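You operate a simulated robot arm through the tools that you are given. There is no shell and no other tool. Be economical: measure what you need, move in short steps, check, and stop when the job is done.

Carry out the task below with a simulated robot arm. There is one attempt and no reset: what you move stays moved.

TASK
Fit white filter element 50 in pot 2 and pump the pot FULL.
Fine: lock it and shut its drain before you pump; leave the black pot lever alone.
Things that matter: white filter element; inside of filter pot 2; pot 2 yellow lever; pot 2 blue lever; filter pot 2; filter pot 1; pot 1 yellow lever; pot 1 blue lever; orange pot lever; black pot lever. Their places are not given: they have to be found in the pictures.

It is judged by the outcome, as a careful person would: the job done as asked, and still so three seconds after it is handed in. It fails if anything else is knocked over, pushed out of place, dropped, spilled or broken.

THE ROBOT
A 7-joint arm with a two-finger parallel gripper, fixed in place. Base frame: the origin is at the foot of the arm, x ahead of it, y to its left, z up; the work surface is at about z = 0.784. Lengths are in m, angles in degrees, forces in N, time in s.
With the tool pointing down near the work surface it reaches from about 0.22 to 0.68 m from the base axis. Its first joint turns from -66.0 to 66.0 degrees. Payload 2.4 kg.
Tool frame: the origin (TCP) lies between the finger pads and is the grasp point; the fingertips stand 0.03 m ahead of it; z points along the fingers, y is the line along which they close. The gripper opens to 0.094 m. The fingers are 0.028 m wide and 0.01 m thick; the gripper's body (0.05 by 0.096 m) begins 0.055 m behind the TCP.
Orientation is that of the tool frame in the base frame, as [roll, pitch, yaw] about the fixed x, y, z axes, in that order (R = Rz(yaw) Ry(pitch) Rx(roll)). With the fingers straight down and closing along the base's y, the tool's x points along the base's -x, its y along +y and its z along -z.

THE INTERFACE
- The arm moves only by the tool send_rows. Its argument "motion" is a list of rows, each a list of 3 entries, a list of its own where there are three numbers: the shift along the tool's x, y, z in units of 30 mm (1.0 is 30 mm), then the turn, a rotation vector about the tool's x, y, z in units of 5 degrees (1.0 is 5 degrees), then the closure in counts, from 0 (fully open) to 255 (shut). In form: [[[tx, ty, tz], [ax, ay, az], claw], ...]. A call has 1 to 12 rows; each row shifts and turns the commanded pose from where the row before left it, along the tool's axes as they then stand. A call with a number of a shift or a turn outside -1 to 1 is refused whole. A row lasts 0.2 s, in which the tool goes at most 0.05 m and 8.6 degrees; a call with a longer step from one row to the next is refused whole, and so is a gripper value outside its range. A pose out of reach is approached as far as the arm can. The call stops where the force on the tool passes 40 N (or 10 N more than at its start, if that is more) or the arm is blocked; 0.2 s more then pass. The fingers move at their own pace (about 0.153 m/s each) and stop on an object; they squeeze with about 44 N. The grip force told is the motor's: it shows also when the fingers shut on nothing. Time passes only in rows, and 0.2 s behind the last, so rows that do not move let the fingers close. It gives the time, the measured TCP pose, the force on the tool (base axes), the opening and the grip force at its end, in the units of the frame above (readings bear some noise), and new pictures: "show" is both (left out), scene, wrist or none.
- Cameras (640 x 400 px; columns grow to the right, rows downward): "scene" is fixed at [0.0485, 0.4936, 1.4335]; the picture's right is [-0.57, -0.82, 0.00], its down [-0.56, 0.39, -0.74] and it looks along [0.61, -0.42, -0.68] (base axes); focal length 371 px, centre (320, 200). "wrist" rides on the gripper at [-0.037, 0, -0.058] in the tool frame; the picture's right is [0.00, -1.00, 0.00], its down [0.97, 0.00, -0.24] and it looks along [0.24, 0.00, 0.97] (tool axes); focal length 218 px, centre (320, 200).
- measure_at(camera, pixels): for up to 12 pixels [column, row] of the newest picture of that camera ("zoom" is the newest enlarged one), the place [x, y, z] in the base frame of the surface seen there, good to about 0.002 m. No time passes.
- enlarge(camera, box): a new picture of the part [left, top, right, bottom] of that camera's present view, enlarged. No time passes.
- close_job(): hands the job in; it is judged then, once.

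Work in short steps. Measure before you move; look again where a grasp or a placing could have gone wrong, and mend it. You have 80 turns and 120 pictures in all, those below and enlarged ones among them. Open the gripper and draw the arm clear of the work before you hand the job in, unless the task says otherwise; then end with one line.

The tools are called after "Request:" as a command line: name --argument value ..., lists and objects as JSON in quotes. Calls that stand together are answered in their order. send_rows: Moves the arm, as the interface text tells. Its arguments: {"type":"object","properties":{"motion":{"type":"array"},"show":{"type":"string","enum":["both","scene","wrist","none"]}},"required":["motion"]} The other tools are called the same way: measure_at (camera, pixels) gives the place of the surface under pixels of a picture; enlarge (camera, box) takes an enlarged picture of a part of a camera's view; close_job () hands the job in.

At the start:

```text
time: 0.0
position: [0.3556, 0.1568, 1.1118]
ee_rot: [-180.0, 0.0, 179.9]
wrist_force: [-1.3, -0.1, 1.0]
finger_gap: 0.0941
gripper_force: 0.1
```

scene: 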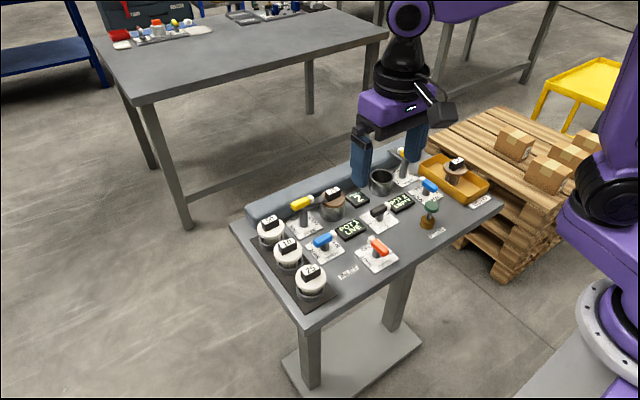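
wrist: 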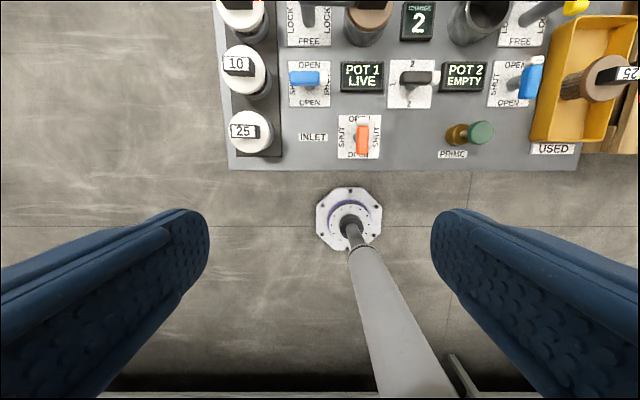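

The panel lies ahead of the arm; I enlarge the scene view to read labels and lever positions.

Request:
enlarge --camera "scene" --box '[230, 140, 370, 310]'

Request:
enlarge --camera "scene" --box '[340, 130, 510, 250]'

Request:
enlarge --camera "wrist" --box '[210, 0, 640, 180]'

```text
2.35 times, centred on (300, 225) of scene
```

zoom: 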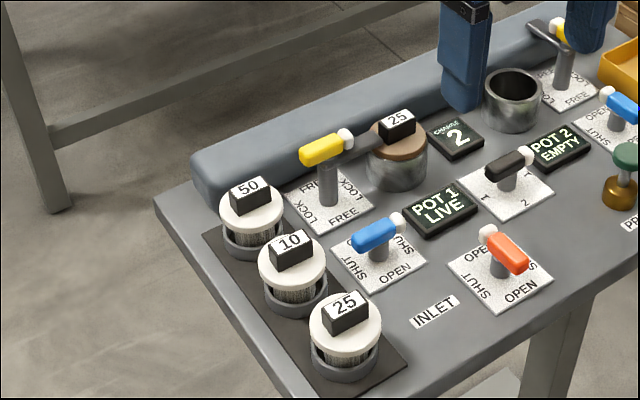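

```text
3.33 times, centred on (425, 190) of scene
```

zoom: 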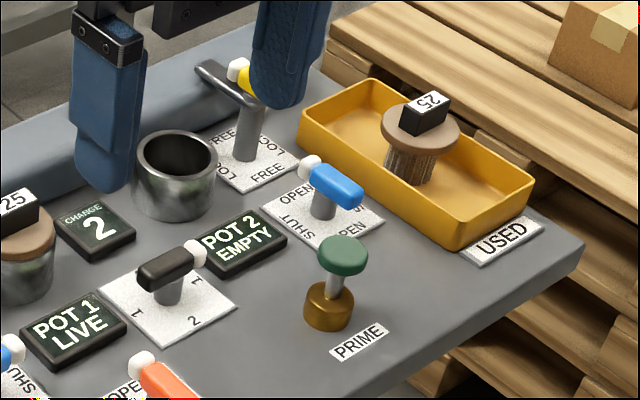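

```text
1.49 times, centred on (425, 90) of wrist
```

zoom: 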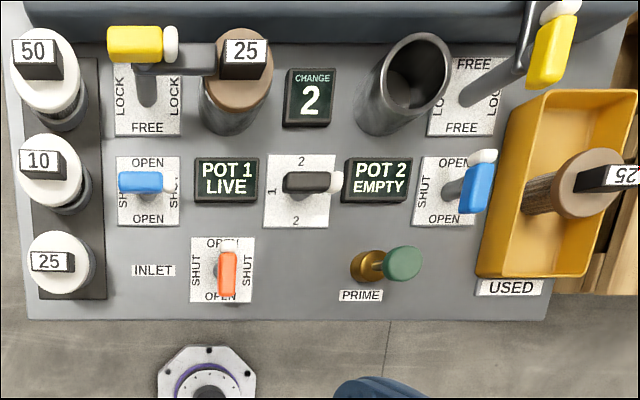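

I measure the key parts: elements, pot 2, levers, pump (zoom is of the wrist view).

Request:
measure_at --camera "scene" --pixels '[[270, 219], [270, 230], [288, 244], [382, 172], [382, 183], [371, 186], [394, 184], [379, 197], [432, 208], [427, 224], [445, 205], [453, 175]]'

Request:
measure_at --camera "zoom" --pixels '[[35, 50], [12, 70], [80, 70], [45, 115], [412, 38], [380, 70], [450, 60], [545, 50], [560, 10], [475, 190], [485, 156], [400, 262]]'

Request:
measure_at --camera "wrist" --pixels '[[315, 80], [367, 140], [413, 76], [300, 10], [240, 12], [238, 62], [250, 130]]'

```text
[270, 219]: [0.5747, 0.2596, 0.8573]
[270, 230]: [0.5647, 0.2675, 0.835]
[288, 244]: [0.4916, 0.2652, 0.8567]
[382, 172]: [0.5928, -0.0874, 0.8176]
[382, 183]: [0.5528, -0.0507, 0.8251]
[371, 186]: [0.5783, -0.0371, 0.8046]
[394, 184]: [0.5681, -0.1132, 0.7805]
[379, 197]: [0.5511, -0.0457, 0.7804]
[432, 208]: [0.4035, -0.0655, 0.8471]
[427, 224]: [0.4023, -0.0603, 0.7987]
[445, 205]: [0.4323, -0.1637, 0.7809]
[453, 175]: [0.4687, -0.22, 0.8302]
```

```text
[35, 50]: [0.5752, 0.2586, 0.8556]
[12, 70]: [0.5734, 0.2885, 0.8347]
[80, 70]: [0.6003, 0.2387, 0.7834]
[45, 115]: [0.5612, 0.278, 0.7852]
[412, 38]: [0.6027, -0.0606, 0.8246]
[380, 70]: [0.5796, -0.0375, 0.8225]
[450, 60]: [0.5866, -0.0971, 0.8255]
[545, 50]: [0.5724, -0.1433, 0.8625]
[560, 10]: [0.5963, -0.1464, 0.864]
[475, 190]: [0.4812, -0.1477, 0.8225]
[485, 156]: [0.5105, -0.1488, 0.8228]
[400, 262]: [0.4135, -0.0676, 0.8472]
```

```text
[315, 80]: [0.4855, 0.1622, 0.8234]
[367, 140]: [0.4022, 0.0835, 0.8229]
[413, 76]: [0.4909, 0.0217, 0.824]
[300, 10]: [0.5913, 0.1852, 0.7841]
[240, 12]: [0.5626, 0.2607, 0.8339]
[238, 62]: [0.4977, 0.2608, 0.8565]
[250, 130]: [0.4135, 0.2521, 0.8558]
```

Element 50 is at about (0.573, 0.26), tab top at z 0.857; pot 2 is centred near (0.577, -0.067). I move above element 50.

Request:
send_rows --motion '[[[-0.9, 0.43, 0.5], [0, 0, 0], 0], [[-0.9, 0.43, 0.5], [0, 0, 0], 0], [[-0.9, 0.43, 0.5], [0, 0, 0], 0], [[-0.9, 0.43, 0.5], [0, 0, 0], 0], [[-0.9, 0.43, 0.5], [0, 0, 0], 0], [[-0.9, 0.43, 0.5], [0, 0, 0], 0], [[-0.9, 0.43, 0.5], [0, 0, 0], 0], [[-0.9, 0.43, 0.5], [0, 0, 0], 0], [[0, 0, 0], [0, 0, 0], 0]]'

```text
time: 2.0
position: [0.5738, 0.2593, 0.9923]
ee_rot: [179.9, 0.1, -180.0]
wrist_force: [-0.4, 0.3, -0.8]
finger_gap: 0.094
gripper_force: 0.1
```

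scene: 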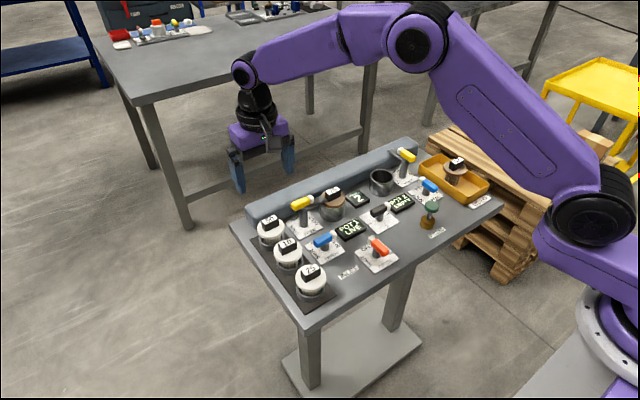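
wrist: 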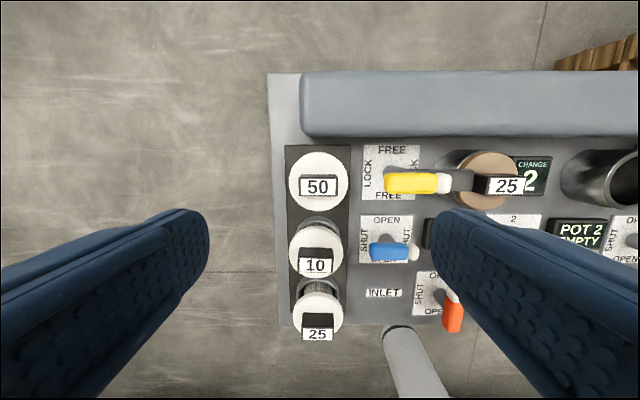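

Now the view of pot 2's yellow lever is clear; I measure the tab edges, lever ends and enlarge.

Request:
measure_at --camera "wrist" --pixels '[[302, 180], [334, 180], [318, 179], [318, 196], [291, 182], [347, 182], [318, 156], [318, 210], [387, 182], [434, 182], [410, 175], [462, 180]]'

Request:
enlarge --camera "scene" --box '[350, 130, 510, 230]'

Request:
enlarge --camera "scene" --box '[240, 170, 370, 260]'

```text
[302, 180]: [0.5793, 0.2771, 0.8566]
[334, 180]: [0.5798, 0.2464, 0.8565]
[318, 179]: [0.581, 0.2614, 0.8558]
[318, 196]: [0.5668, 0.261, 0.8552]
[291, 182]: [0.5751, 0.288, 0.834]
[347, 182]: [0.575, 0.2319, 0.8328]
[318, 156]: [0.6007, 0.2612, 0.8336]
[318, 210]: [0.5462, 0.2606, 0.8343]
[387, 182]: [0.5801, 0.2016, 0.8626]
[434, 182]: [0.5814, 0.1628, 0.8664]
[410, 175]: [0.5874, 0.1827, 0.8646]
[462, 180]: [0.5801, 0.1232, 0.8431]
```

```text
4.00 times, centred on (430, 180) of scene
```

zoom: 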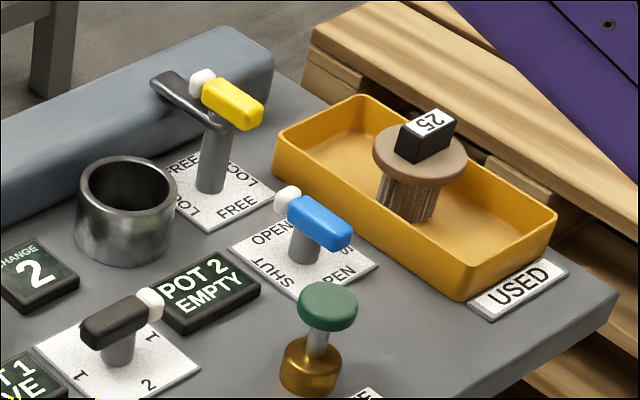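

```text
4.44 times, centred on (305, 215) of scene
```

zoom: 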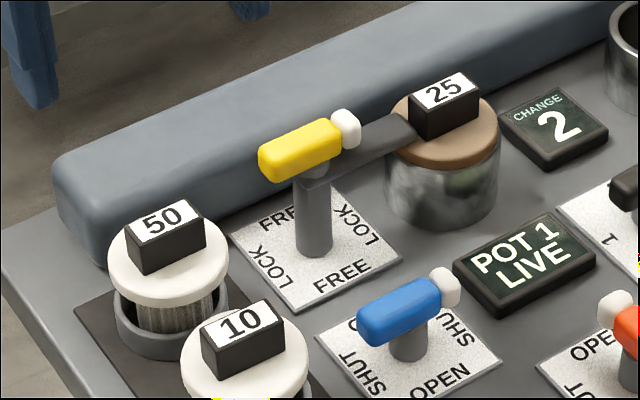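

Tab spans y 0.246–0.277, x 0.567–0.581. I go down with a half-open gripper, tips just above the cap (TCP z ≈ 0.867), then close.

Request:
send_rows --motion '[[[0, 0.08, 0.7], [0, 0, 0], 75], [[0, 0, 0.8], [0, 0, 0], 75], [[0, 0, 0.8], [0, 0, 0], 75], [[0, 0, 0.8], [0, 0, 0], 75], [[0, 0, 0.7], [0, 0, 0], 75], [[0, 0, 0.35], [0, 0, 0], 75], [[0, 0, 0], [0, 0, 0], 75]]'

```text
time: 3.6
position: [0.5719, 0.2618, 0.8676]
ee_rot: [179.9, 0.0, -180.0]
wrist_force: [-0.2, -0.3, -0.1]
finger_gap: 0.0664
gripper_force: 0.0
```

scene: 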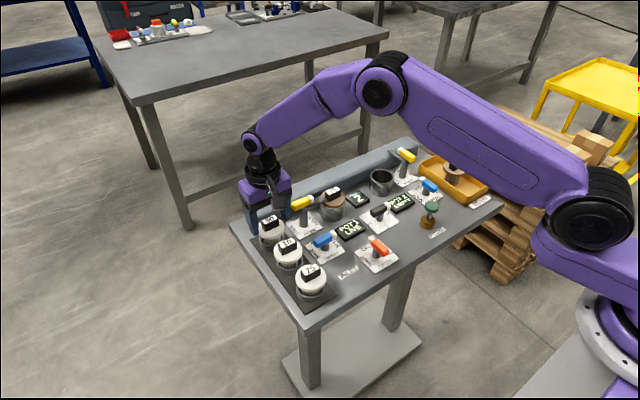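
wrist: 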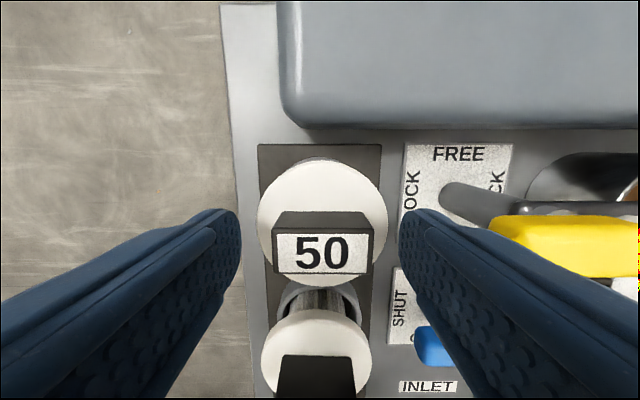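

Fingers straddle the tab with clearance from the yellow lever; I close, then lift 30 mm to test.

Request:
send_rows --motion '[[[0, 0, 0], [0, 0, 0], 255], [[0, 0, 0], [0, 0, 0], 255], [[0, 0, 0], [0, 0, 0], 255], [[0, 0, -0.5], [0, 0, 0], 255], [[0, 0, -1], [0, 0, 0], 255], [[0, 0, -1], [0, 0, 0], 255], [[0, 0, -1], [0, 0, 0], 255], [[0, 0, -1], [0, 0, 0], 255], [[0, 0, 0], [0, 0, 0], 255]]'

```text
time: 5.6
position: [0.5724, 0.2621, 1.0019]
ee_rot: [180.0, 0.0, -180.0]
wrist_force: [0.2, 0.7, -0.7]
finger_gap: 0.0349
gripper_force: 44.1
```

scene: 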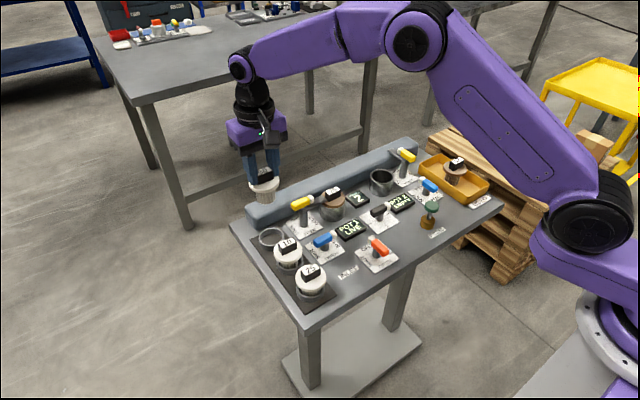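
wrist: 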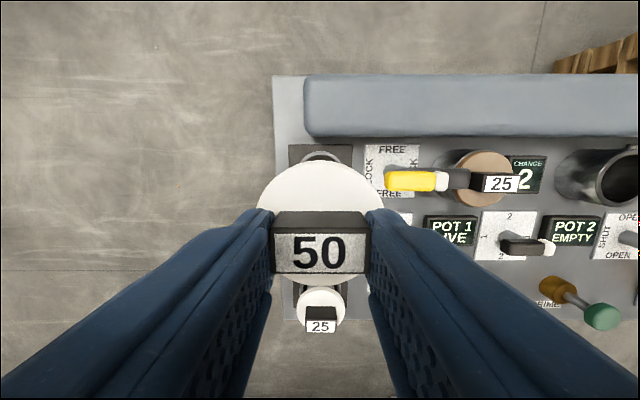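

Element 50 is held (gap 0.035). I measure pot 2's rim points accurately in an enlarged scene picture.

Request:
enlarge --camera "scene" --box '[350, 150, 430, 200]'

```text
8.00 times, centred on (390, 175) of scene
```

zoom: 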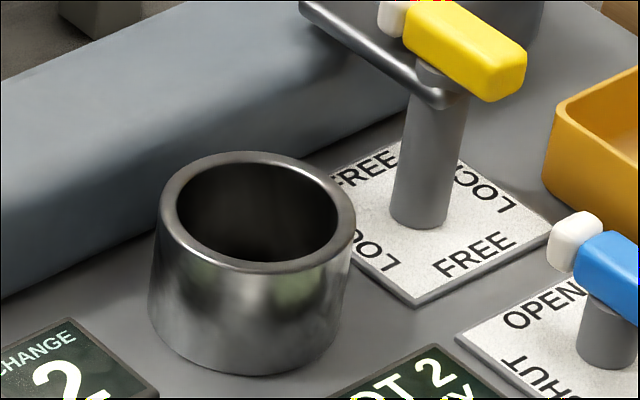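

Request:
measure_at --camera "zoom" --pixels '[[168, 210], [347, 212], [258, 157], [255, 268], [190, 173], [325, 255], [320, 170], [190, 250], [510, 70], [420, 15], [420, 70], [320, 8]]'

Request:
measure_at --camera "scene" --pixels '[[263, 187], [263, 195], [432, 206], [422, 182], [436, 190], [413, 158]]'

```text
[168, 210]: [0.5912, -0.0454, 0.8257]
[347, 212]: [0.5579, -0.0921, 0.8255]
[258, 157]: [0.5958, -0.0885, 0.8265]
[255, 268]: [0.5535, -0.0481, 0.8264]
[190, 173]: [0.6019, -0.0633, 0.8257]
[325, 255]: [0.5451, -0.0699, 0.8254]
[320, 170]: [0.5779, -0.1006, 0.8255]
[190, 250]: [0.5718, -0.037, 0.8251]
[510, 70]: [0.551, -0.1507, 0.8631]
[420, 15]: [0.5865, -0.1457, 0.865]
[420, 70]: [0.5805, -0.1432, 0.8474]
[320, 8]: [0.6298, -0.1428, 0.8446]
```

```text
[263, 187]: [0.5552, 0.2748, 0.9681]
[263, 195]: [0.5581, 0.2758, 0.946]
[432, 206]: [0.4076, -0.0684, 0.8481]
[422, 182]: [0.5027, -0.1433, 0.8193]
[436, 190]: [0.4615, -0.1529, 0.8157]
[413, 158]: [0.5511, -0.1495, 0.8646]
```

Pot 2 centre is (0.5745, -0.068), rim z 0.826. I carry the element across at the present height.

Request:
send_rows --motion '[[[0, -0.9, 0], [0, 0, 0], 255], [[0, -0.92, 0], [0, 0, 0], 255], [[0, -0.92, 0], [0, 0, 0], 255], [[0, -0.92, 0], [0, 0, 0], 255], [[0, -0.92, 0], [0, 0, 0], 255], [[0, -0.92, 0], [0, 0, 0], 255], [[0, -0.92, 0], [0, 0, 0], 255], [[0, -0.92, 0], [0, 0, 0], 255], [[0, -0.92, 0], [0, 0, 0], 255], [[0, -0.92, 0], [0, 0, 0], 255], [[0, -0.92, 0], [0, 0, 0], 255], [[0, -0.86, 0], [0, 0, 0], 255]]'

```text
time: 8.2
position: [0.5717, -0.0679, 1.0023]
ee_rot: [180.0, -0.1, -179.9]
wrist_force: [0.0, 0.1, -1.0]
finger_gap: 0.0351
gripper_force: 43.5
```

scene: 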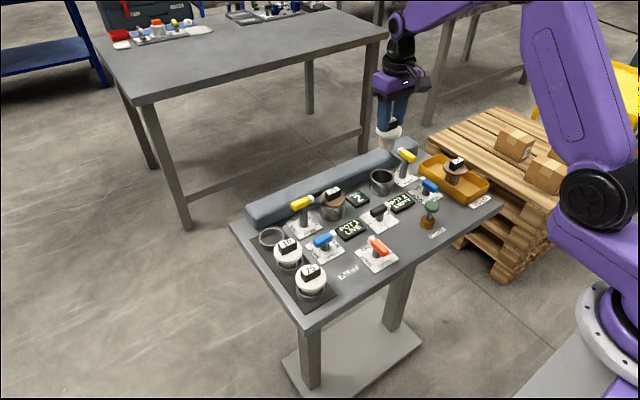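
wrist: 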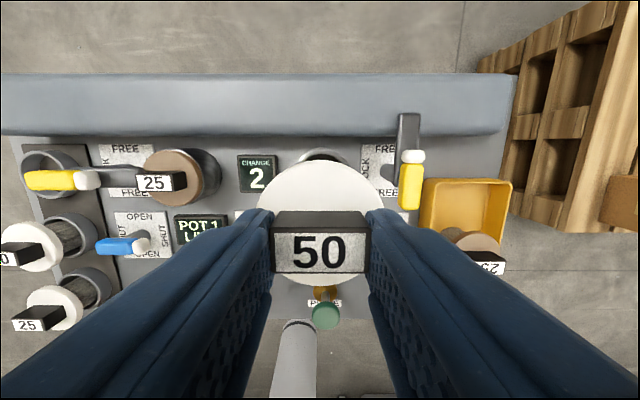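

I check the cap's centre relative to the pot before lowering.

Request:
measure_at --camera "wrist" --pixels '[[320, 162], [265, 200], [375, 200], [285, 173], [355, 173], [320, 205], [320, 215]]'

Request:
measure_at --camera "scene" --pixels '[[388, 127], [388, 134], [388, 138], [388, 146], [333, 200], [327, 200]]'

```text
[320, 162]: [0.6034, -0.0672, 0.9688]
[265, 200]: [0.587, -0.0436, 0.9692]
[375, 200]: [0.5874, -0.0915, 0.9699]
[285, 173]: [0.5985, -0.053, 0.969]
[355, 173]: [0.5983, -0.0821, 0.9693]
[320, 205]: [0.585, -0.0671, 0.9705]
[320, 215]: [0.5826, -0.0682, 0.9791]
```

```text
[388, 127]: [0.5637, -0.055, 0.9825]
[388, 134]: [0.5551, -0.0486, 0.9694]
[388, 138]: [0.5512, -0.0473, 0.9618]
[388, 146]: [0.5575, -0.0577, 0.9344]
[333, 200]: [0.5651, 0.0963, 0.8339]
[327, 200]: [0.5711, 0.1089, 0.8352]
```

The cap centre (~0.574, -0.0677) is aligned with the pot. I lower slowly with the force stop as a guard.

Request:
send_rows --motion '[[[-0.03, 0, 0.8], [0, 0, 0], 255], [[0, 0, 0.6], [0, 0, 0], 255], [[0, 0, 0.4], [0, 0, 0], 255], [[0, 0, 0.4], [0, 0, 0], 255], [[0, 0, 0.4], [0, 0, 0], 255], [[0, 0, 0.3], [0, 0, 0], 255], [[0, 0, 0.3], [0, 0, 0], 255], [[0, 0, 0.3], [0, 0, 0], 255], [[0, 0, 0], [0, 0, 0], 255]]'

```text
time: 10.2
position: [0.5735, -0.0678, 0.8978]
ee_rot: [180.0, 0.0, 180.0]
wrist_force: [-0.3, -0.8, -1.2]
finger_gap: 0.035
gripper_force: 43.9
```

scene: 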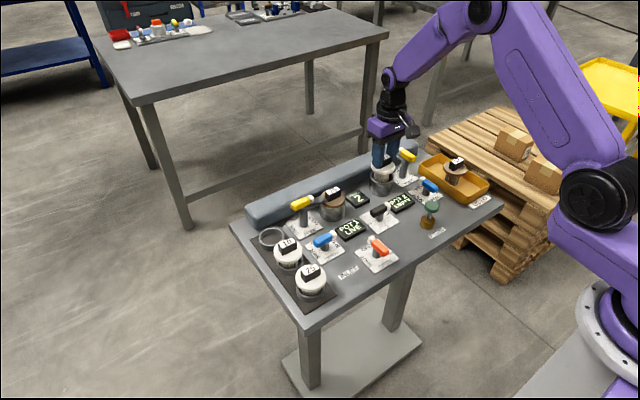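
wrist: 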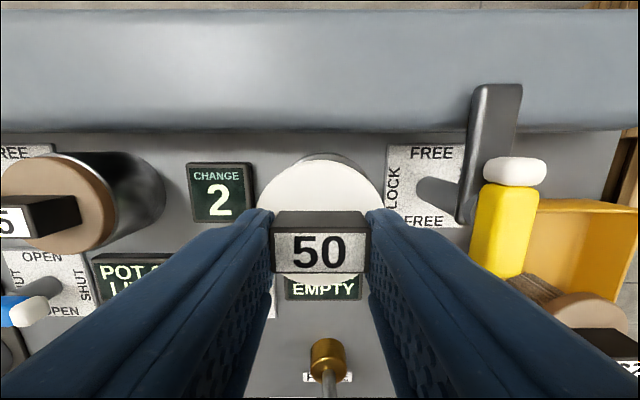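

No contact force; the element is entering the mouth. I keep lowering in small steps.

Request:
send_rows --motion '[[[-0.02, 0, 0.2], [0, 0, 0], 255], [[0, 0, 0.2], [0, 0, 0], 255], [[0, 0, 0.2], [0, 0, 0], 255], [[0, 0, 0.15], [0, 0, 0], 255], [[0, 0, 0.1], [0, 0, 0], 255], [[0, 0, 0.1], [0, 0, 0], 255], [[0, 0, 0.05], [0, 0, 0], 255], [[0, 0, 0], [0, 0, 0], 255]]'

```text
time: 12.0
position: [0.574, -0.0664, 0.8658]
ee_rot: [-180.0, 0.0, 179.9]
wrist_force: [-0.7, -1.1, 1.4]
finger_gap: 0.0351
gripper_force: 44.4
```

scene: 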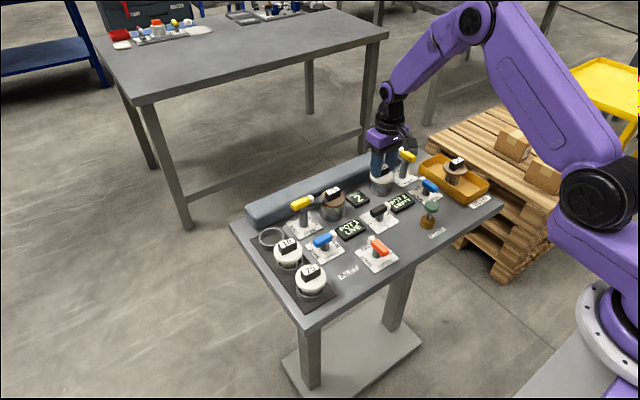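
wrist: 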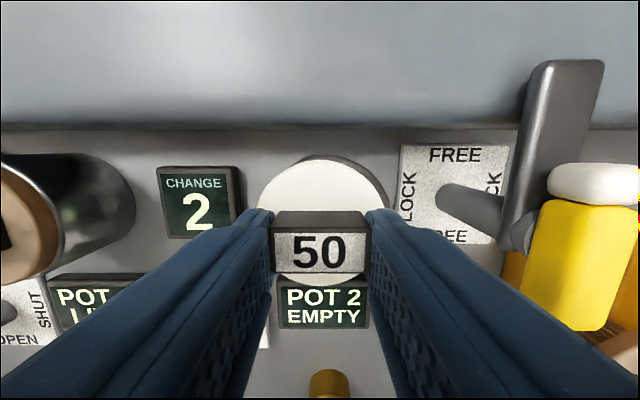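

Request:
send_rows --motion '[[[0, 0, 0.05], [0, 0, 0], 255], [[0, 0, 0.05], [0, 0, 0], 255], [[0, 0, 0.05], [0, 0, 0], 255], [[0, 0, 0], [0, 0, 0], 255]]' --show "none"

Request:
enlarge --camera "scene" --box '[340, 140, 420, 210]'

```text
time: 13.0
position: [0.5736, -0.0668, 0.8639]
ee_rot: [-179.9, 0.3, -180.0]
wrist_force: [-3.1, 2.5, 30.7]
finger_gap: 0.0348
gripper_force: 44.1
```

```text
5.71 times, centred on (380, 175) of scene
```

zoom: 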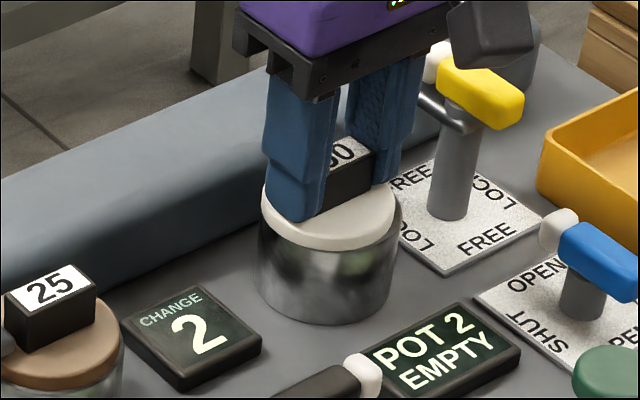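

The cap is seated (30 N up, cap flush on the rim). I release and rise.

Request:
send_rows --motion '[[[0, 0, -0.1], [0, 0, 0], 255], [[0, 0, 0], [0, 0, 0], 100], [[0, 0, 0], [0, 0, 0], 100], [[0, 0, -0.5], [0, 0, 0], 100], [[0, 0, -1], [0, 0, 0], 100], [[0, 0, -1], [0, 0, 0], 100], [[0, 0, -1], [0, 0, 0], 100], [[0.5, 0, -1], [0, 0, 0], 100], [[0.5, 0, -0.3], [0, 0, 0], 100]]'

Request:
enlarge --camera "scene" --box '[340, 140, 460, 215]'

```text
time: 15.0
position: [0.5415, -0.0658, 1.0095]
ee_rot: [-180.0, 0.0, -179.9]
wrist_force: [-0.7, 0.7, 0.3]
finger_gap: 0.0571
gripper_force: 0.0
```

scene: 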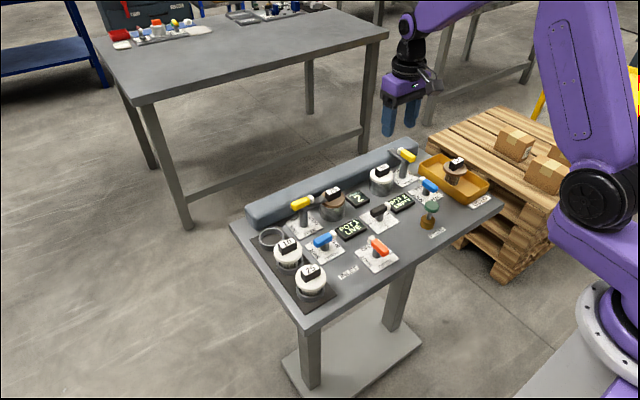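
wrist: 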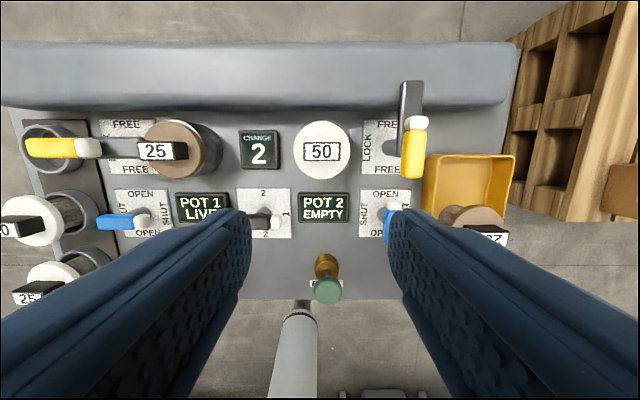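

```text
5.33 times, centred on (400, 178) of scene
```

zoom: 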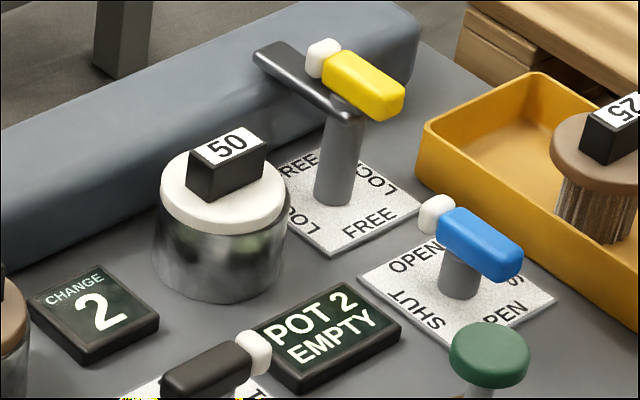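

Element is seated upright. Now I measure the pot 2 yellow and blue levers and the pump knob.

Request:
measure_at --camera "wrist" --pixels '[[405, 150], [423, 150], [413, 131], [413, 176], [420, 117], [410, 84], [403, 152], [425, 165], [327, 280], [327, 300], [316, 290], [340, 290]]'

Request:
measure_at --camera "zoom" --pixels '[[335, 190], [350, 190], [320, 190], [365, 80], [440, 220], [470, 235], [510, 265], [455, 285], [435, 210], [490, 345], [345, 62], [395, 95]]'

```text
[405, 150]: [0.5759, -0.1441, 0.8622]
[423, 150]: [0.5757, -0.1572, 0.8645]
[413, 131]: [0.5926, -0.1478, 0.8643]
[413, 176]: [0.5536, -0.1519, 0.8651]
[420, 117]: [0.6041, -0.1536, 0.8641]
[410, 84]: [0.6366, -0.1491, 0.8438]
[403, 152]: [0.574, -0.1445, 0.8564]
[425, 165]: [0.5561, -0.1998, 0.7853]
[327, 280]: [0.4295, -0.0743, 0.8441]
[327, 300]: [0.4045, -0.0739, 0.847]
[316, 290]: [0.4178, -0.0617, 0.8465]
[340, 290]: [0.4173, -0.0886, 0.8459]
```

```text
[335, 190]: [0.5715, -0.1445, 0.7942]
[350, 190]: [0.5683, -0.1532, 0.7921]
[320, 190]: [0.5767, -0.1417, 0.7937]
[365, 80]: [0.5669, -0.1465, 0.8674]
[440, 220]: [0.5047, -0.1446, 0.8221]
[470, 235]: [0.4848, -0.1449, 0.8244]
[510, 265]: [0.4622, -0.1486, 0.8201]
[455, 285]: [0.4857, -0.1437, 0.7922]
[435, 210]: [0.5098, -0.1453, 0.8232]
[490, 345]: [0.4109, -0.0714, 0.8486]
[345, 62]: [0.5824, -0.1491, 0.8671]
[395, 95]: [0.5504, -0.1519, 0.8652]
```

Pivot of the yellow lever is ≈(0.576, -0.150). Lock needs a counter-clockwise turn (arm from +x to +y over the pot), so I test in the air that the wrist can turn that way.

Request:
send_rows --motion '[[[0, 0, 0], [0, 0, -1], 100], [[0, 0, 0], [0, 0, -1], 100], [[0, 0, 0], [0, 0, -1], 100], [[0, 0, 0], [0, 0, -1], 100], [[0, 0, 0], [0, 0, -1], 100], [[0, 0, 0], [0, 0, -1], 100], [[0, 0, 0], [0, 0, -1], 100], [[0, 0, 0], [0, 0, -1], 100], [[0, 0, 0], [0, 0, -1], 100], [[0, 0, 0], [0, 0, -1], 100], [[0, 0, 0], [0, 0, -1], 100], [[0, 0, 0], [0, 0, -1], 100]]' --show "none"

Request:
send_rows --motion '[[[0, 0, 0], [0, 0, -1], 100], [[0, 0, 0], [0, 0, -1], 100], [[0, 0, 0], [0, 0, -1], 100], [[0, 0, 0], [0, 0, -1], 100], [[0, 0, 0], [0, 0, -1], 100], [[0, 0, 0], [0, 0, -1], 100], [[0, 0, 0], [0, 0, 0], 100]]' --show "none"

```text
time: 17.6
position: [0.5437, -0.0673, 1.0088]
ee_rot: [179.9, 0.1, -119.8]
wrist_force: [0.4, -0.1, 0.3]
finger_gap: 0.0572
gripper_force: 0.0
```

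```text
time: 19.2
position: [0.5442, -0.0671, 1.0098]
ee_rot: [-179.9, 0.0, -89.8]
wrist_force: [0.3, 1.2, 0.3]
finger_gap: 0.0571
gripper_force: 0.1
```

The wrist reaches it. I turn back to yaw 180.

Request:
send_rows --motion '[[[0, 0, 0], [0, 0, 1], 100], [[0, 0, 0], [0, 0, 1], 100], [[0, 0, 0], [0, 0, 1], 100], [[0, 0, 0], [0, 0, 1], 100], [[0, 0, 0], [0, 0, 1], 100], [[0, 0, 0], [0, 0, 1], 100], [[0, 0, 0], [0, 0, 1], 100], [[0, 0, 0], [0, 0, 1], 100], [[0, 0, 0], [0, 0, 1], 100], [[0, 0, 0], [0, 0, 1], 100], [[0, 0, 0], [0, 0, 1], 100], [[0, 0, 0], [0, 0, 1], 100]]' --show "none"

Request:
send_rows --motion '[[[0, 0, 0], [0, 0, 1], 120], [[0, 0, 0], [0, 0, 1], 120], [[0, 0, 0], [0, 0, 1], 120], [[0, 0, 0], [0, 0, 1], 120], [[0, 0, 0], [0, 0, 1], 120], [[0, 0, 0], [0, 0, 1], 120], [[-0.5, -0.9, 0.4], [0, 0, 0], 120], [[-0.5, -0.9, 0.4], [0, 0, 0], 120], [[-0.05, -0.95, 0.8], [0, 0, 0], 120], [[0, 0, 0], [0, 0, 0], 120]]'

```text
time: 21.8
position: [0.5445, -0.0672, 1.0097]
ee_rot: [180.0, 0.0, -150.0]
wrist_force: [0.0, 0.6, 0.2]
finger_gap: 0.0573
gripper_force: 0.0
```

```text
time: 24.0
position: [0.5741, -0.1493, 0.9623]
ee_rot: [180.0, 0.0, -180.0]
wrist_force: [-0.7, 0.5, 0.0]
finger_gap: 0.0497
gripper_force: 0.0
```

scene: 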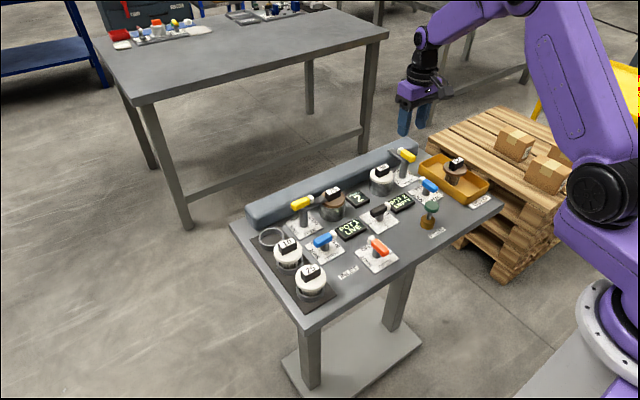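
wrist: 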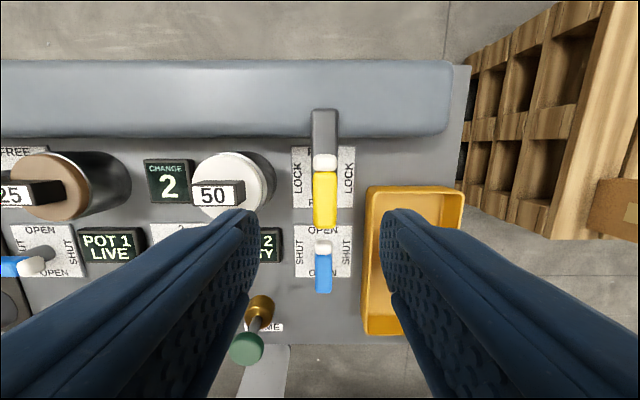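

I check the tray wall height and handle before going down.

Request:
measure_at --camera "wrist" --pixels '[[369, 195], [325, 180], [325, 215], [316, 195], [334, 195], [325, 162], [325, 125]]'

```text
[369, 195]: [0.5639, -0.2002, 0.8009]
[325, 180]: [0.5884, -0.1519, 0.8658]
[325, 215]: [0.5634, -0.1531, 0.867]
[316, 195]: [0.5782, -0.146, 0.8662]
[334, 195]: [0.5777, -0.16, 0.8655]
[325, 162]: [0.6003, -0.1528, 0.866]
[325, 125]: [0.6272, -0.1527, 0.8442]
```

Handle centre is y ≈ -0.151. I descend around it and close gently.

Request:
send_rows --motion '[[[-0.05, -0.06, 0.8], [0, 0, 0], 120], [[0, 0, 0.8], [0, 0, 0], 120], [[0, 0, 0.7], [0, 0, 0], 120], [[0, 0, 0.5], [0, 0, 0], 120], [[0, 0, 0], [0, 0, 0], 120], [[0, 0, 0], [0, 0, 0], 255], [[0, 0, 0], [0, 0, 0], 255], [[0, 0, 0], [0, 0, 0], 255]]'

```text
time: 25.8
position: [0.5756, -0.1537, 0.8758]
ee_rot: [-179.9, 0.1, 179.7]
wrist_force: [3.1, -19.0, -10.8]
finger_gap: 0.0195
gripper_force: 44.8
```

scene: 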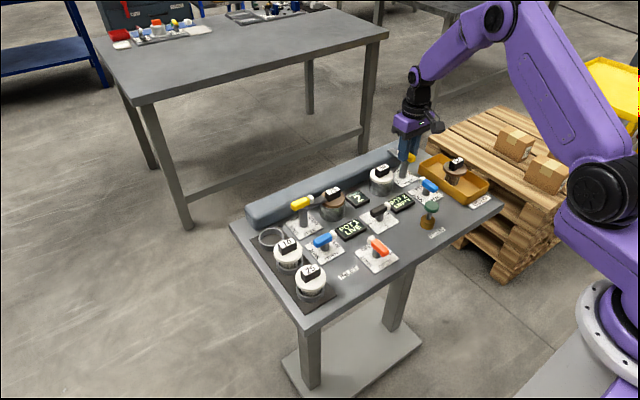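
wrist: 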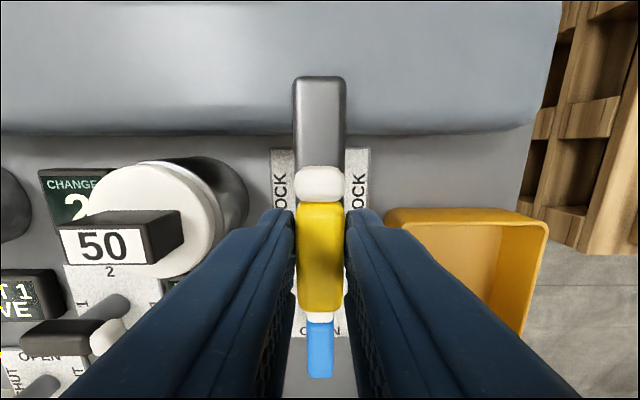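

The handle is gripped; side force shows the true centre is y ≈ -0.1535. I ease there and start turning counter-clockwise 15°.

Request:
send_rows --motion '[[[0, -0.09, 0], [0, 0, 0], 255], [[0, 0, 0], [0, 0, -1], 255], [[0, 0, 0], [0, 0, -1], 255], [[0, 0, 0], [0, 0, -1], 255], [[0, 0, 0], [0, 0, 0], 255]]' --show "scene"

```text
time: 27.0
position: [0.5767, -0.1529, 0.8774]
ee_rot: [-180.0, -0.2, -164.9]
wrist_force: [0.0, -12.1, 2.6]
finger_gap: 0.0195
gripper_force: 44.7
```

scene: 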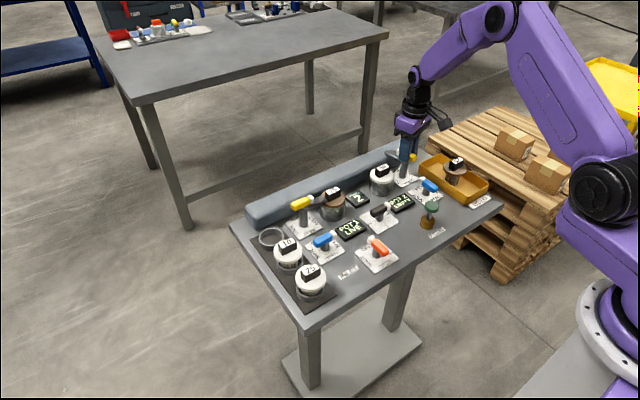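

The lever turns with it, forces low. I continue turning.

Request:
send_rows --motion '[[[0, 0, 0], [0, 0, -1], 255], [[0, 0, 0], [0, 0, -1], 255], [[0, 0, 0], [0, 0, -1], 255], [[0, 0, 0], [0, 0, -1], 255], [[0, 0, 0], [0, 0, -1], 255], [[0, 0, 0], [0, 0, -1], 255], [[0, 0, 0], [0, 0, 0], 255]]'

Request:
enlarge --camera "scene" --box '[350, 130, 450, 210]'

```text
time: 28.6
position: [0.5773, -0.1554, 0.877]
ee_rot: [-180.0, 0.1, -135.0]
wrist_force: [-1.7, -14.0, 0.1]
finger_gap: 0.0197
gripper_force: 45.7
```

scene: 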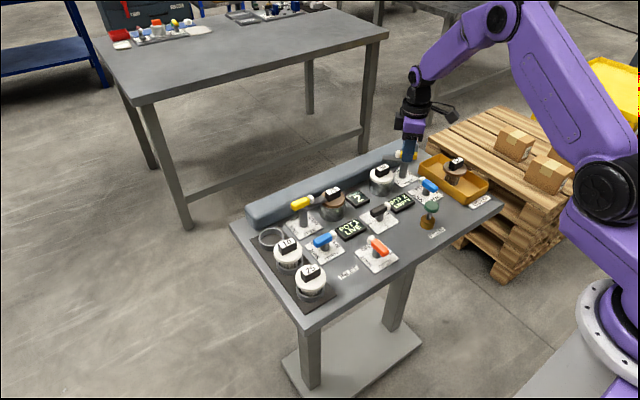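
wrist: 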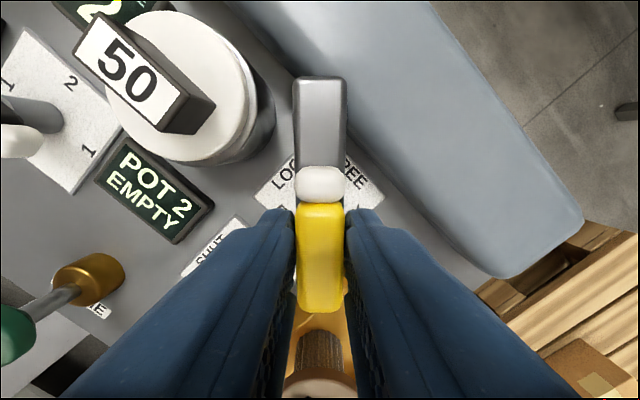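

```text
5.00 times, centred on (400, 170) of scene
```

zoom: 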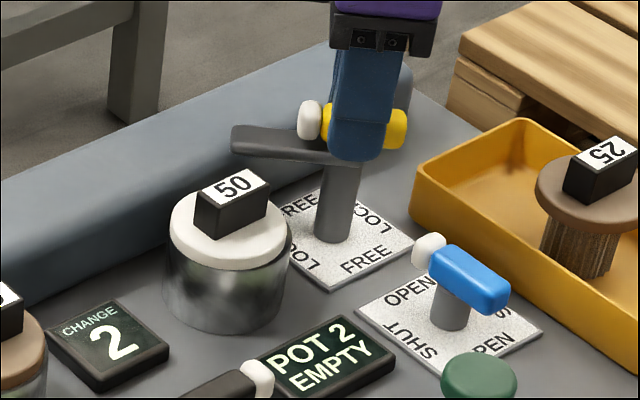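

Arm swings toward the pot as intended. I ease 2 mm toward -y and turn the remaining 45°.

Request:
send_rows --motion '[[[0.05, -0.05, 0], [0, 0, -1], 255], [[0, 0, 0], [0, 0, -1], 255], [[0, 0, 0], [0, 0, -1], 255], [[0, 0, 0], [0, 0, -1], 255], [[0, 0, 0], [0, 0, -1], 255], [[0, 0, 0], [0, 0, -1], 255], [[0, 0, 0], [0, 0, -1], 255], [[0, 0, 0], [0, 0, -1], 255], [[0, 0, 0], [0, 0, -1], 255], [[0, 0, 0], [0, 0, 0], 255]]'

Request:
enlarge --camera "scene" --box '[350, 130, 450, 210]'

```text
time: 30.8
position: [0.5773, -0.1546, 0.8773]
ee_rot: [-179.9, 0.0, -89.7]
wrist_force: [6.6, 6.8, -9.0]
finger_gap: 0.0193
gripper_force: 45.0
```

scene: 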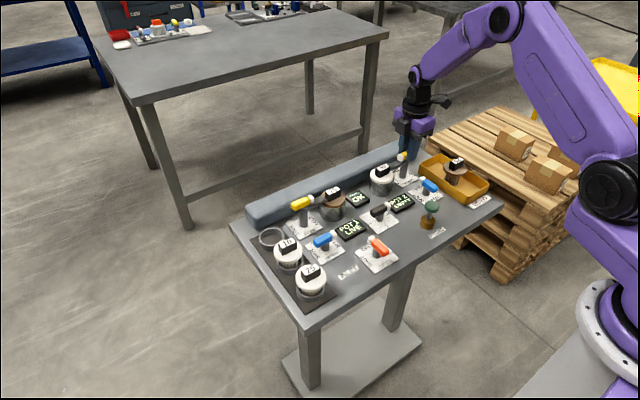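
wrist: 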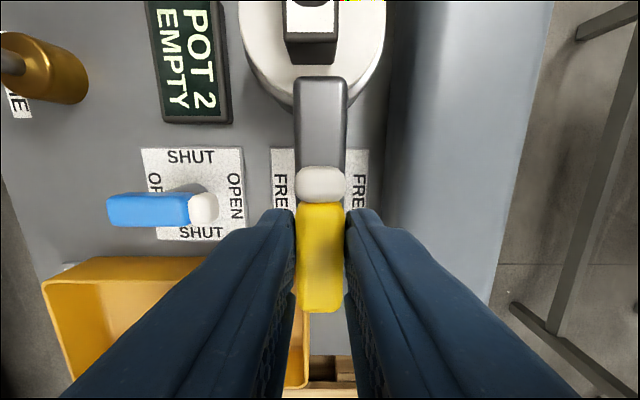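

```text
5.00 times, centred on (400, 170) of scene
```

zoom: 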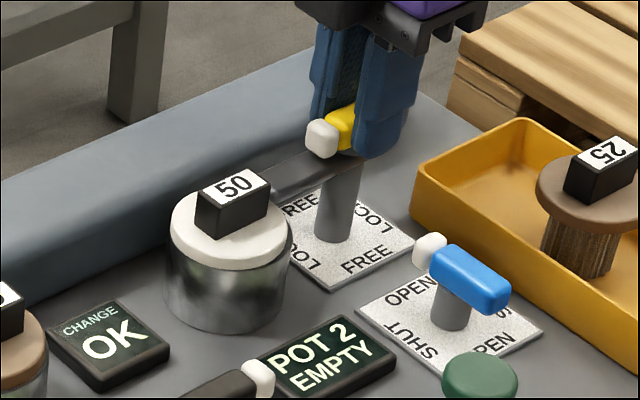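

CHANGE sign now reads "OK": locked. I release, rise and turn back to yaw 180.

Request:
send_rows --motion '[[[0, 0, 0], [0, 0, 0], 120], [[0, 0, 0], [0, 0, 0], 120], [[0, 0, -0.6], [0, 0, 0], 120], [[0, 0, -1], [0, 0, 0], 120], [[0, 0, -1], [0, 0, 0], 120], [[0, 0, 0], [0, 0, 1], 120], [[0, 0, 0], [0, 0, 1], 120], [[0, 0, 0], [0, 0, 1], 120], [[0, 0, 0], [0, 0, 1], 120], [[0, 0, 0], [0, 0, 1], 120], [[0, 0, 0], [0, 0, 1], 120], [[0, 0, 0], [0, 0, 1], 120]]' --show "none"

Request:
send_rows --motion '[[[0, 0, 0], [0, 0, 1], 120], [[0, 0, 0], [0, 0, 1], 120], [[0, 0, 0], [0, 0, 1], 120], [[0, 0, 0], [0, 0, 1], 120], [[0, 0, 0], [0, 0, 1], 120], [[0, 0, 0], [0, 0, 1], 120], [[0, 0, 0], [0, 0, 1], 120], [[0, 0, 0], [0, 0, 1], 120], [[0, 0, 0], [0, 0, 1], 120], [[0, 0, 0], [0, 0, 1], 120], [[0, 0, 0], [0, 0, 1], 120], [[0.9, 0.1, 0], [0, 0, 0], 120]]'

```text
time: 33.4
position: [0.5751, -0.1565, 0.9557]
ee_rot: [-180.0, 0.0, -125.1]
wrist_force: [0.3, 0.4, 0.3]
finger_gap: 0.0497
gripper_force: 0.0
```

```text
time: 36.0
position: [0.5506, -0.1519, 0.956]
ee_rot: [-179.9, 0.0, -180.0]
wrist_force: [-0.8, 0.8, 0.7]
finger_gap: 0.0495
gripper_force: 0.1
```

scene: 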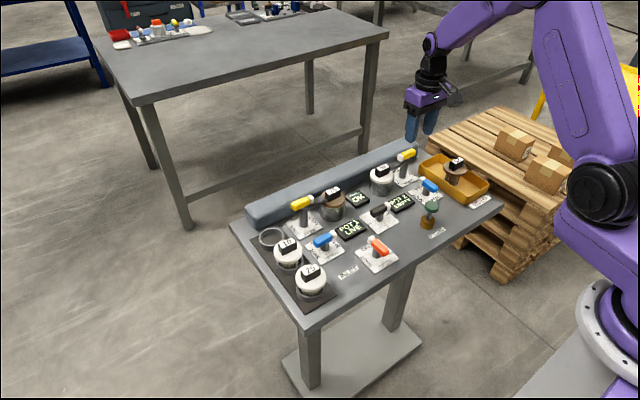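
wrist: 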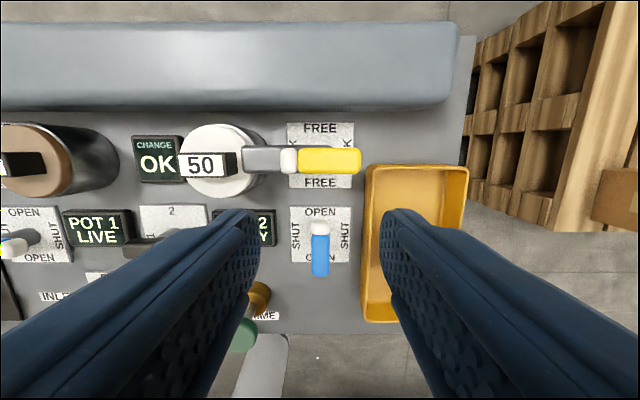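

Locked lever lies along LOCK with arm over the cap. Now I measure the blue lever and tray edge.

Request:
measure_at --camera "wrist" --pixels '[[312, 252], [329, 252], [320, 238], [320, 272], [320, 228], [366, 180], [362, 250], [362, 310], [291, 262], [352, 262], [321, 207]]'

```text
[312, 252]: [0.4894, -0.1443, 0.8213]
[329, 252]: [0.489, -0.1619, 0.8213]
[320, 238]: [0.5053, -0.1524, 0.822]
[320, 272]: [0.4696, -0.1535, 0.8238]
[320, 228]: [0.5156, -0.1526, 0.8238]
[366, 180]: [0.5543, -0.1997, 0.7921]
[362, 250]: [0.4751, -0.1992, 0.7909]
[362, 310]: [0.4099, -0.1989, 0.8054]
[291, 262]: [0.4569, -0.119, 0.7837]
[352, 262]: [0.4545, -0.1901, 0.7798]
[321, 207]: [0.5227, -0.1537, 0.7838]
```

Blue pivot is ≈(0.492, -0.153), handle top z 0.823. I move above it, then down to TCP z 0.834 and close.

Request:
send_rows --motion '[[[1, -0.03, 0], [0, 0, 0], 120], [[0.95, 0, 0.3], [0, 0, 0], 120], [[0, 0, 0.8], [0, 0, 0], 120], [[0, 0, 0.8], [0, 0, 0], 120], [[0, 0, 0.8], [0, 0, 0], 120], [[0, 0, 0.8], [0, 0, 0], 120], [[0, 0, 0.55], [0, 0, 0], 120], [[0, 0, 0], [0, 0, 0], 120], [[0, 0, 0], [0, 0, 0], 255], [[0, 0, 0], [0, 0, 0], 255], [[0, 0, 0], [0, 0, 0], 255]]'

```text
time: 38.4
position: [0.49, -0.1523, 0.8337]
ee_rot: [-180.0, -0.2, -179.9]
wrist_force: [2.3, 16.5, -3.5]
finger_gap: 0.0197
gripper_force: 45.1
```

scene: 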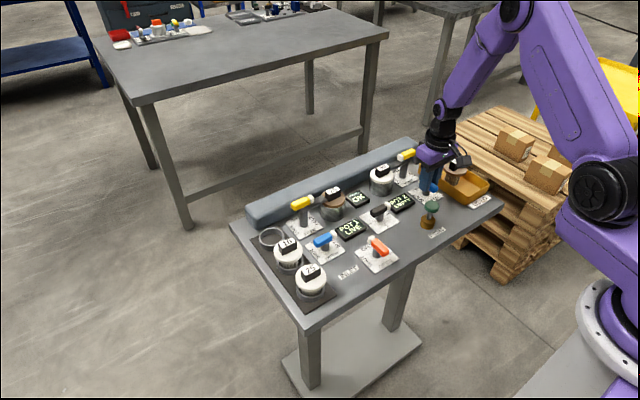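
wrist: 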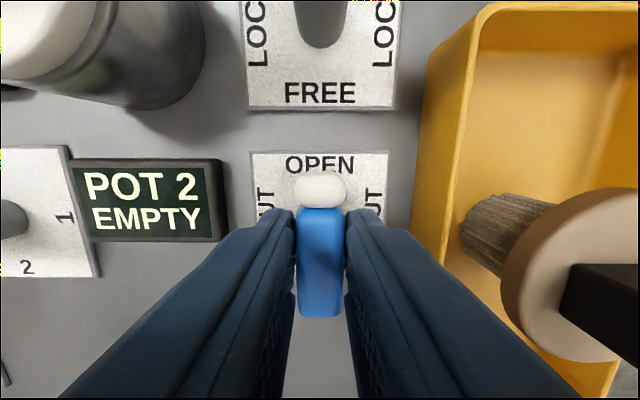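

Gripped; I ease toward +y and try clockwise (as pot 1's blue lever stands), 10° first.

Request:
send_rows --motion '[[[-0.03, 0.06, 0], [0, 0, 0], 255], [[0, 0, 0], [0, 0, 0.5], 255], [[0, 0, 0], [0, 0, 0.5], 255], [[0, 0, 0], [0, 0, 0.5], 255], [[0, 0, 0], [0, 0, 0.5], 255], [[0, 0, 0], [0, 0, 0], 255]]' --show "wrist"

```text
time: 39.8
position: [0.4904, -0.1529, 0.8346]
ee_rot: [-180.0, -0.4, 169.9]
wrist_force: [-22.6, 2.5, 17.5]
finger_gap: 0.0197
gripper_force: 44.5
```

wrist: 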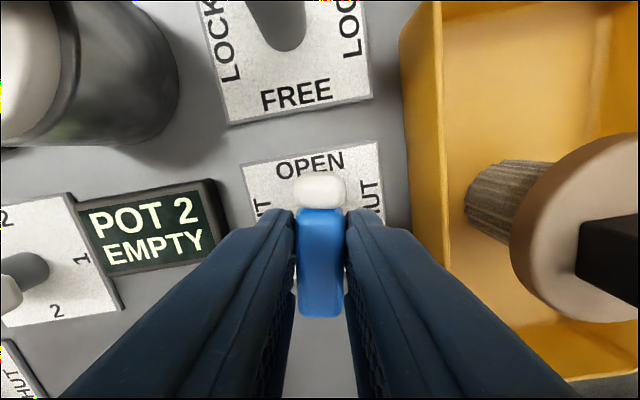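

The lever turns clockwise freely. I ease 2 mm to -x and continue.

Request:
send_rows --motion '[[[0.08, 0, -0.03], [0, 0, 0.5], 255], [[0, 0, 0], [0, 0, 1], 255], [[0, 0, 0], [0, 0, 1], 255], [[0, 0, 0], [0, 0, 1], 255], [[0, 0, 0], [0, 0, 1], 255], [[0, 0, 0], [0, 0, 1], 255], [[0, 0, 0], [0, 0, 1], 255], [[0, 0, 0], [0, 0, 0], 255]]'

```text
time: 41.6
position: [0.4899, -0.1535, 0.8342]
ee_rot: [-180.0, -0.1, 137.4]
wrist_force: [-10.1, -19.1, -27.1]
finger_gap: 0.0197
gripper_force: 44.7
```

scene: 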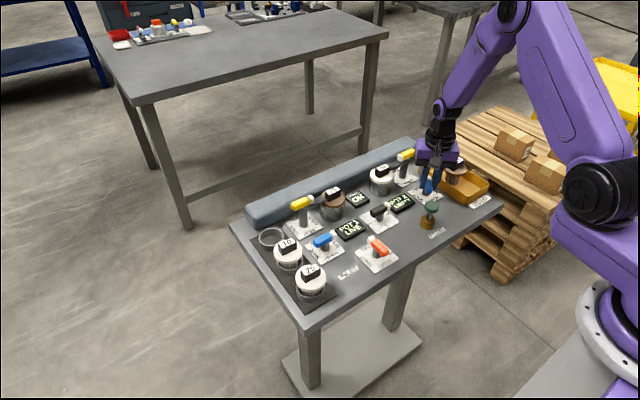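
wrist: 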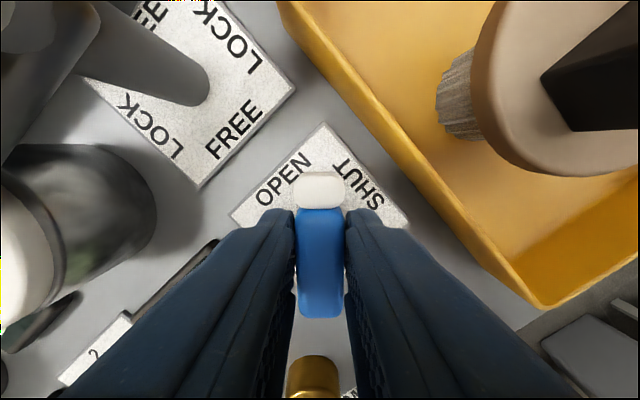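

Halfway there; I relieve the forces and turn the remaining ~47°.

Request:
send_rows --motion '[[[-0.02, -0.07, 0.03], [0, 0, 0.5], 255], [[0, 0, 0], [0, 0, 1], 255], [[0, 0, 0], [0, 0, 1], 255], [[0, 0, 0], [0, 0, 1], 255], [[0, 0, 0], [0, 0, 1], 255], [[0, 0, 0], [0, 0, 1], 255], [[0, 0, 0], [0, 0, 0], 255]]' --show "wrist"

```text
time: 43.2
position: [0.4896, -0.1536, 0.8353]
ee_rot: [179.9, 0.1, 110.1]
wrist_force: [-1.7, -4.0, 2.7]
finger_gap: 0.0196
gripper_force: 44.8
```

wrist: 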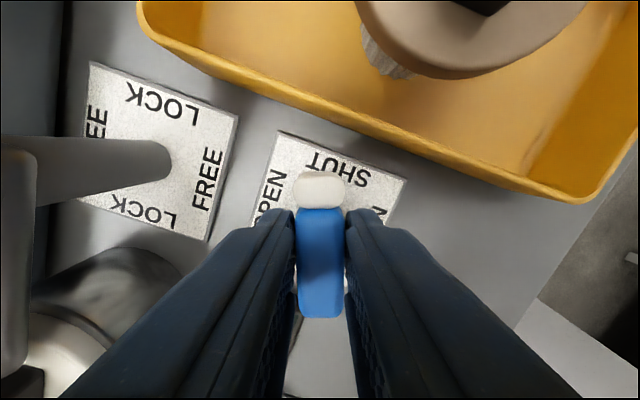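

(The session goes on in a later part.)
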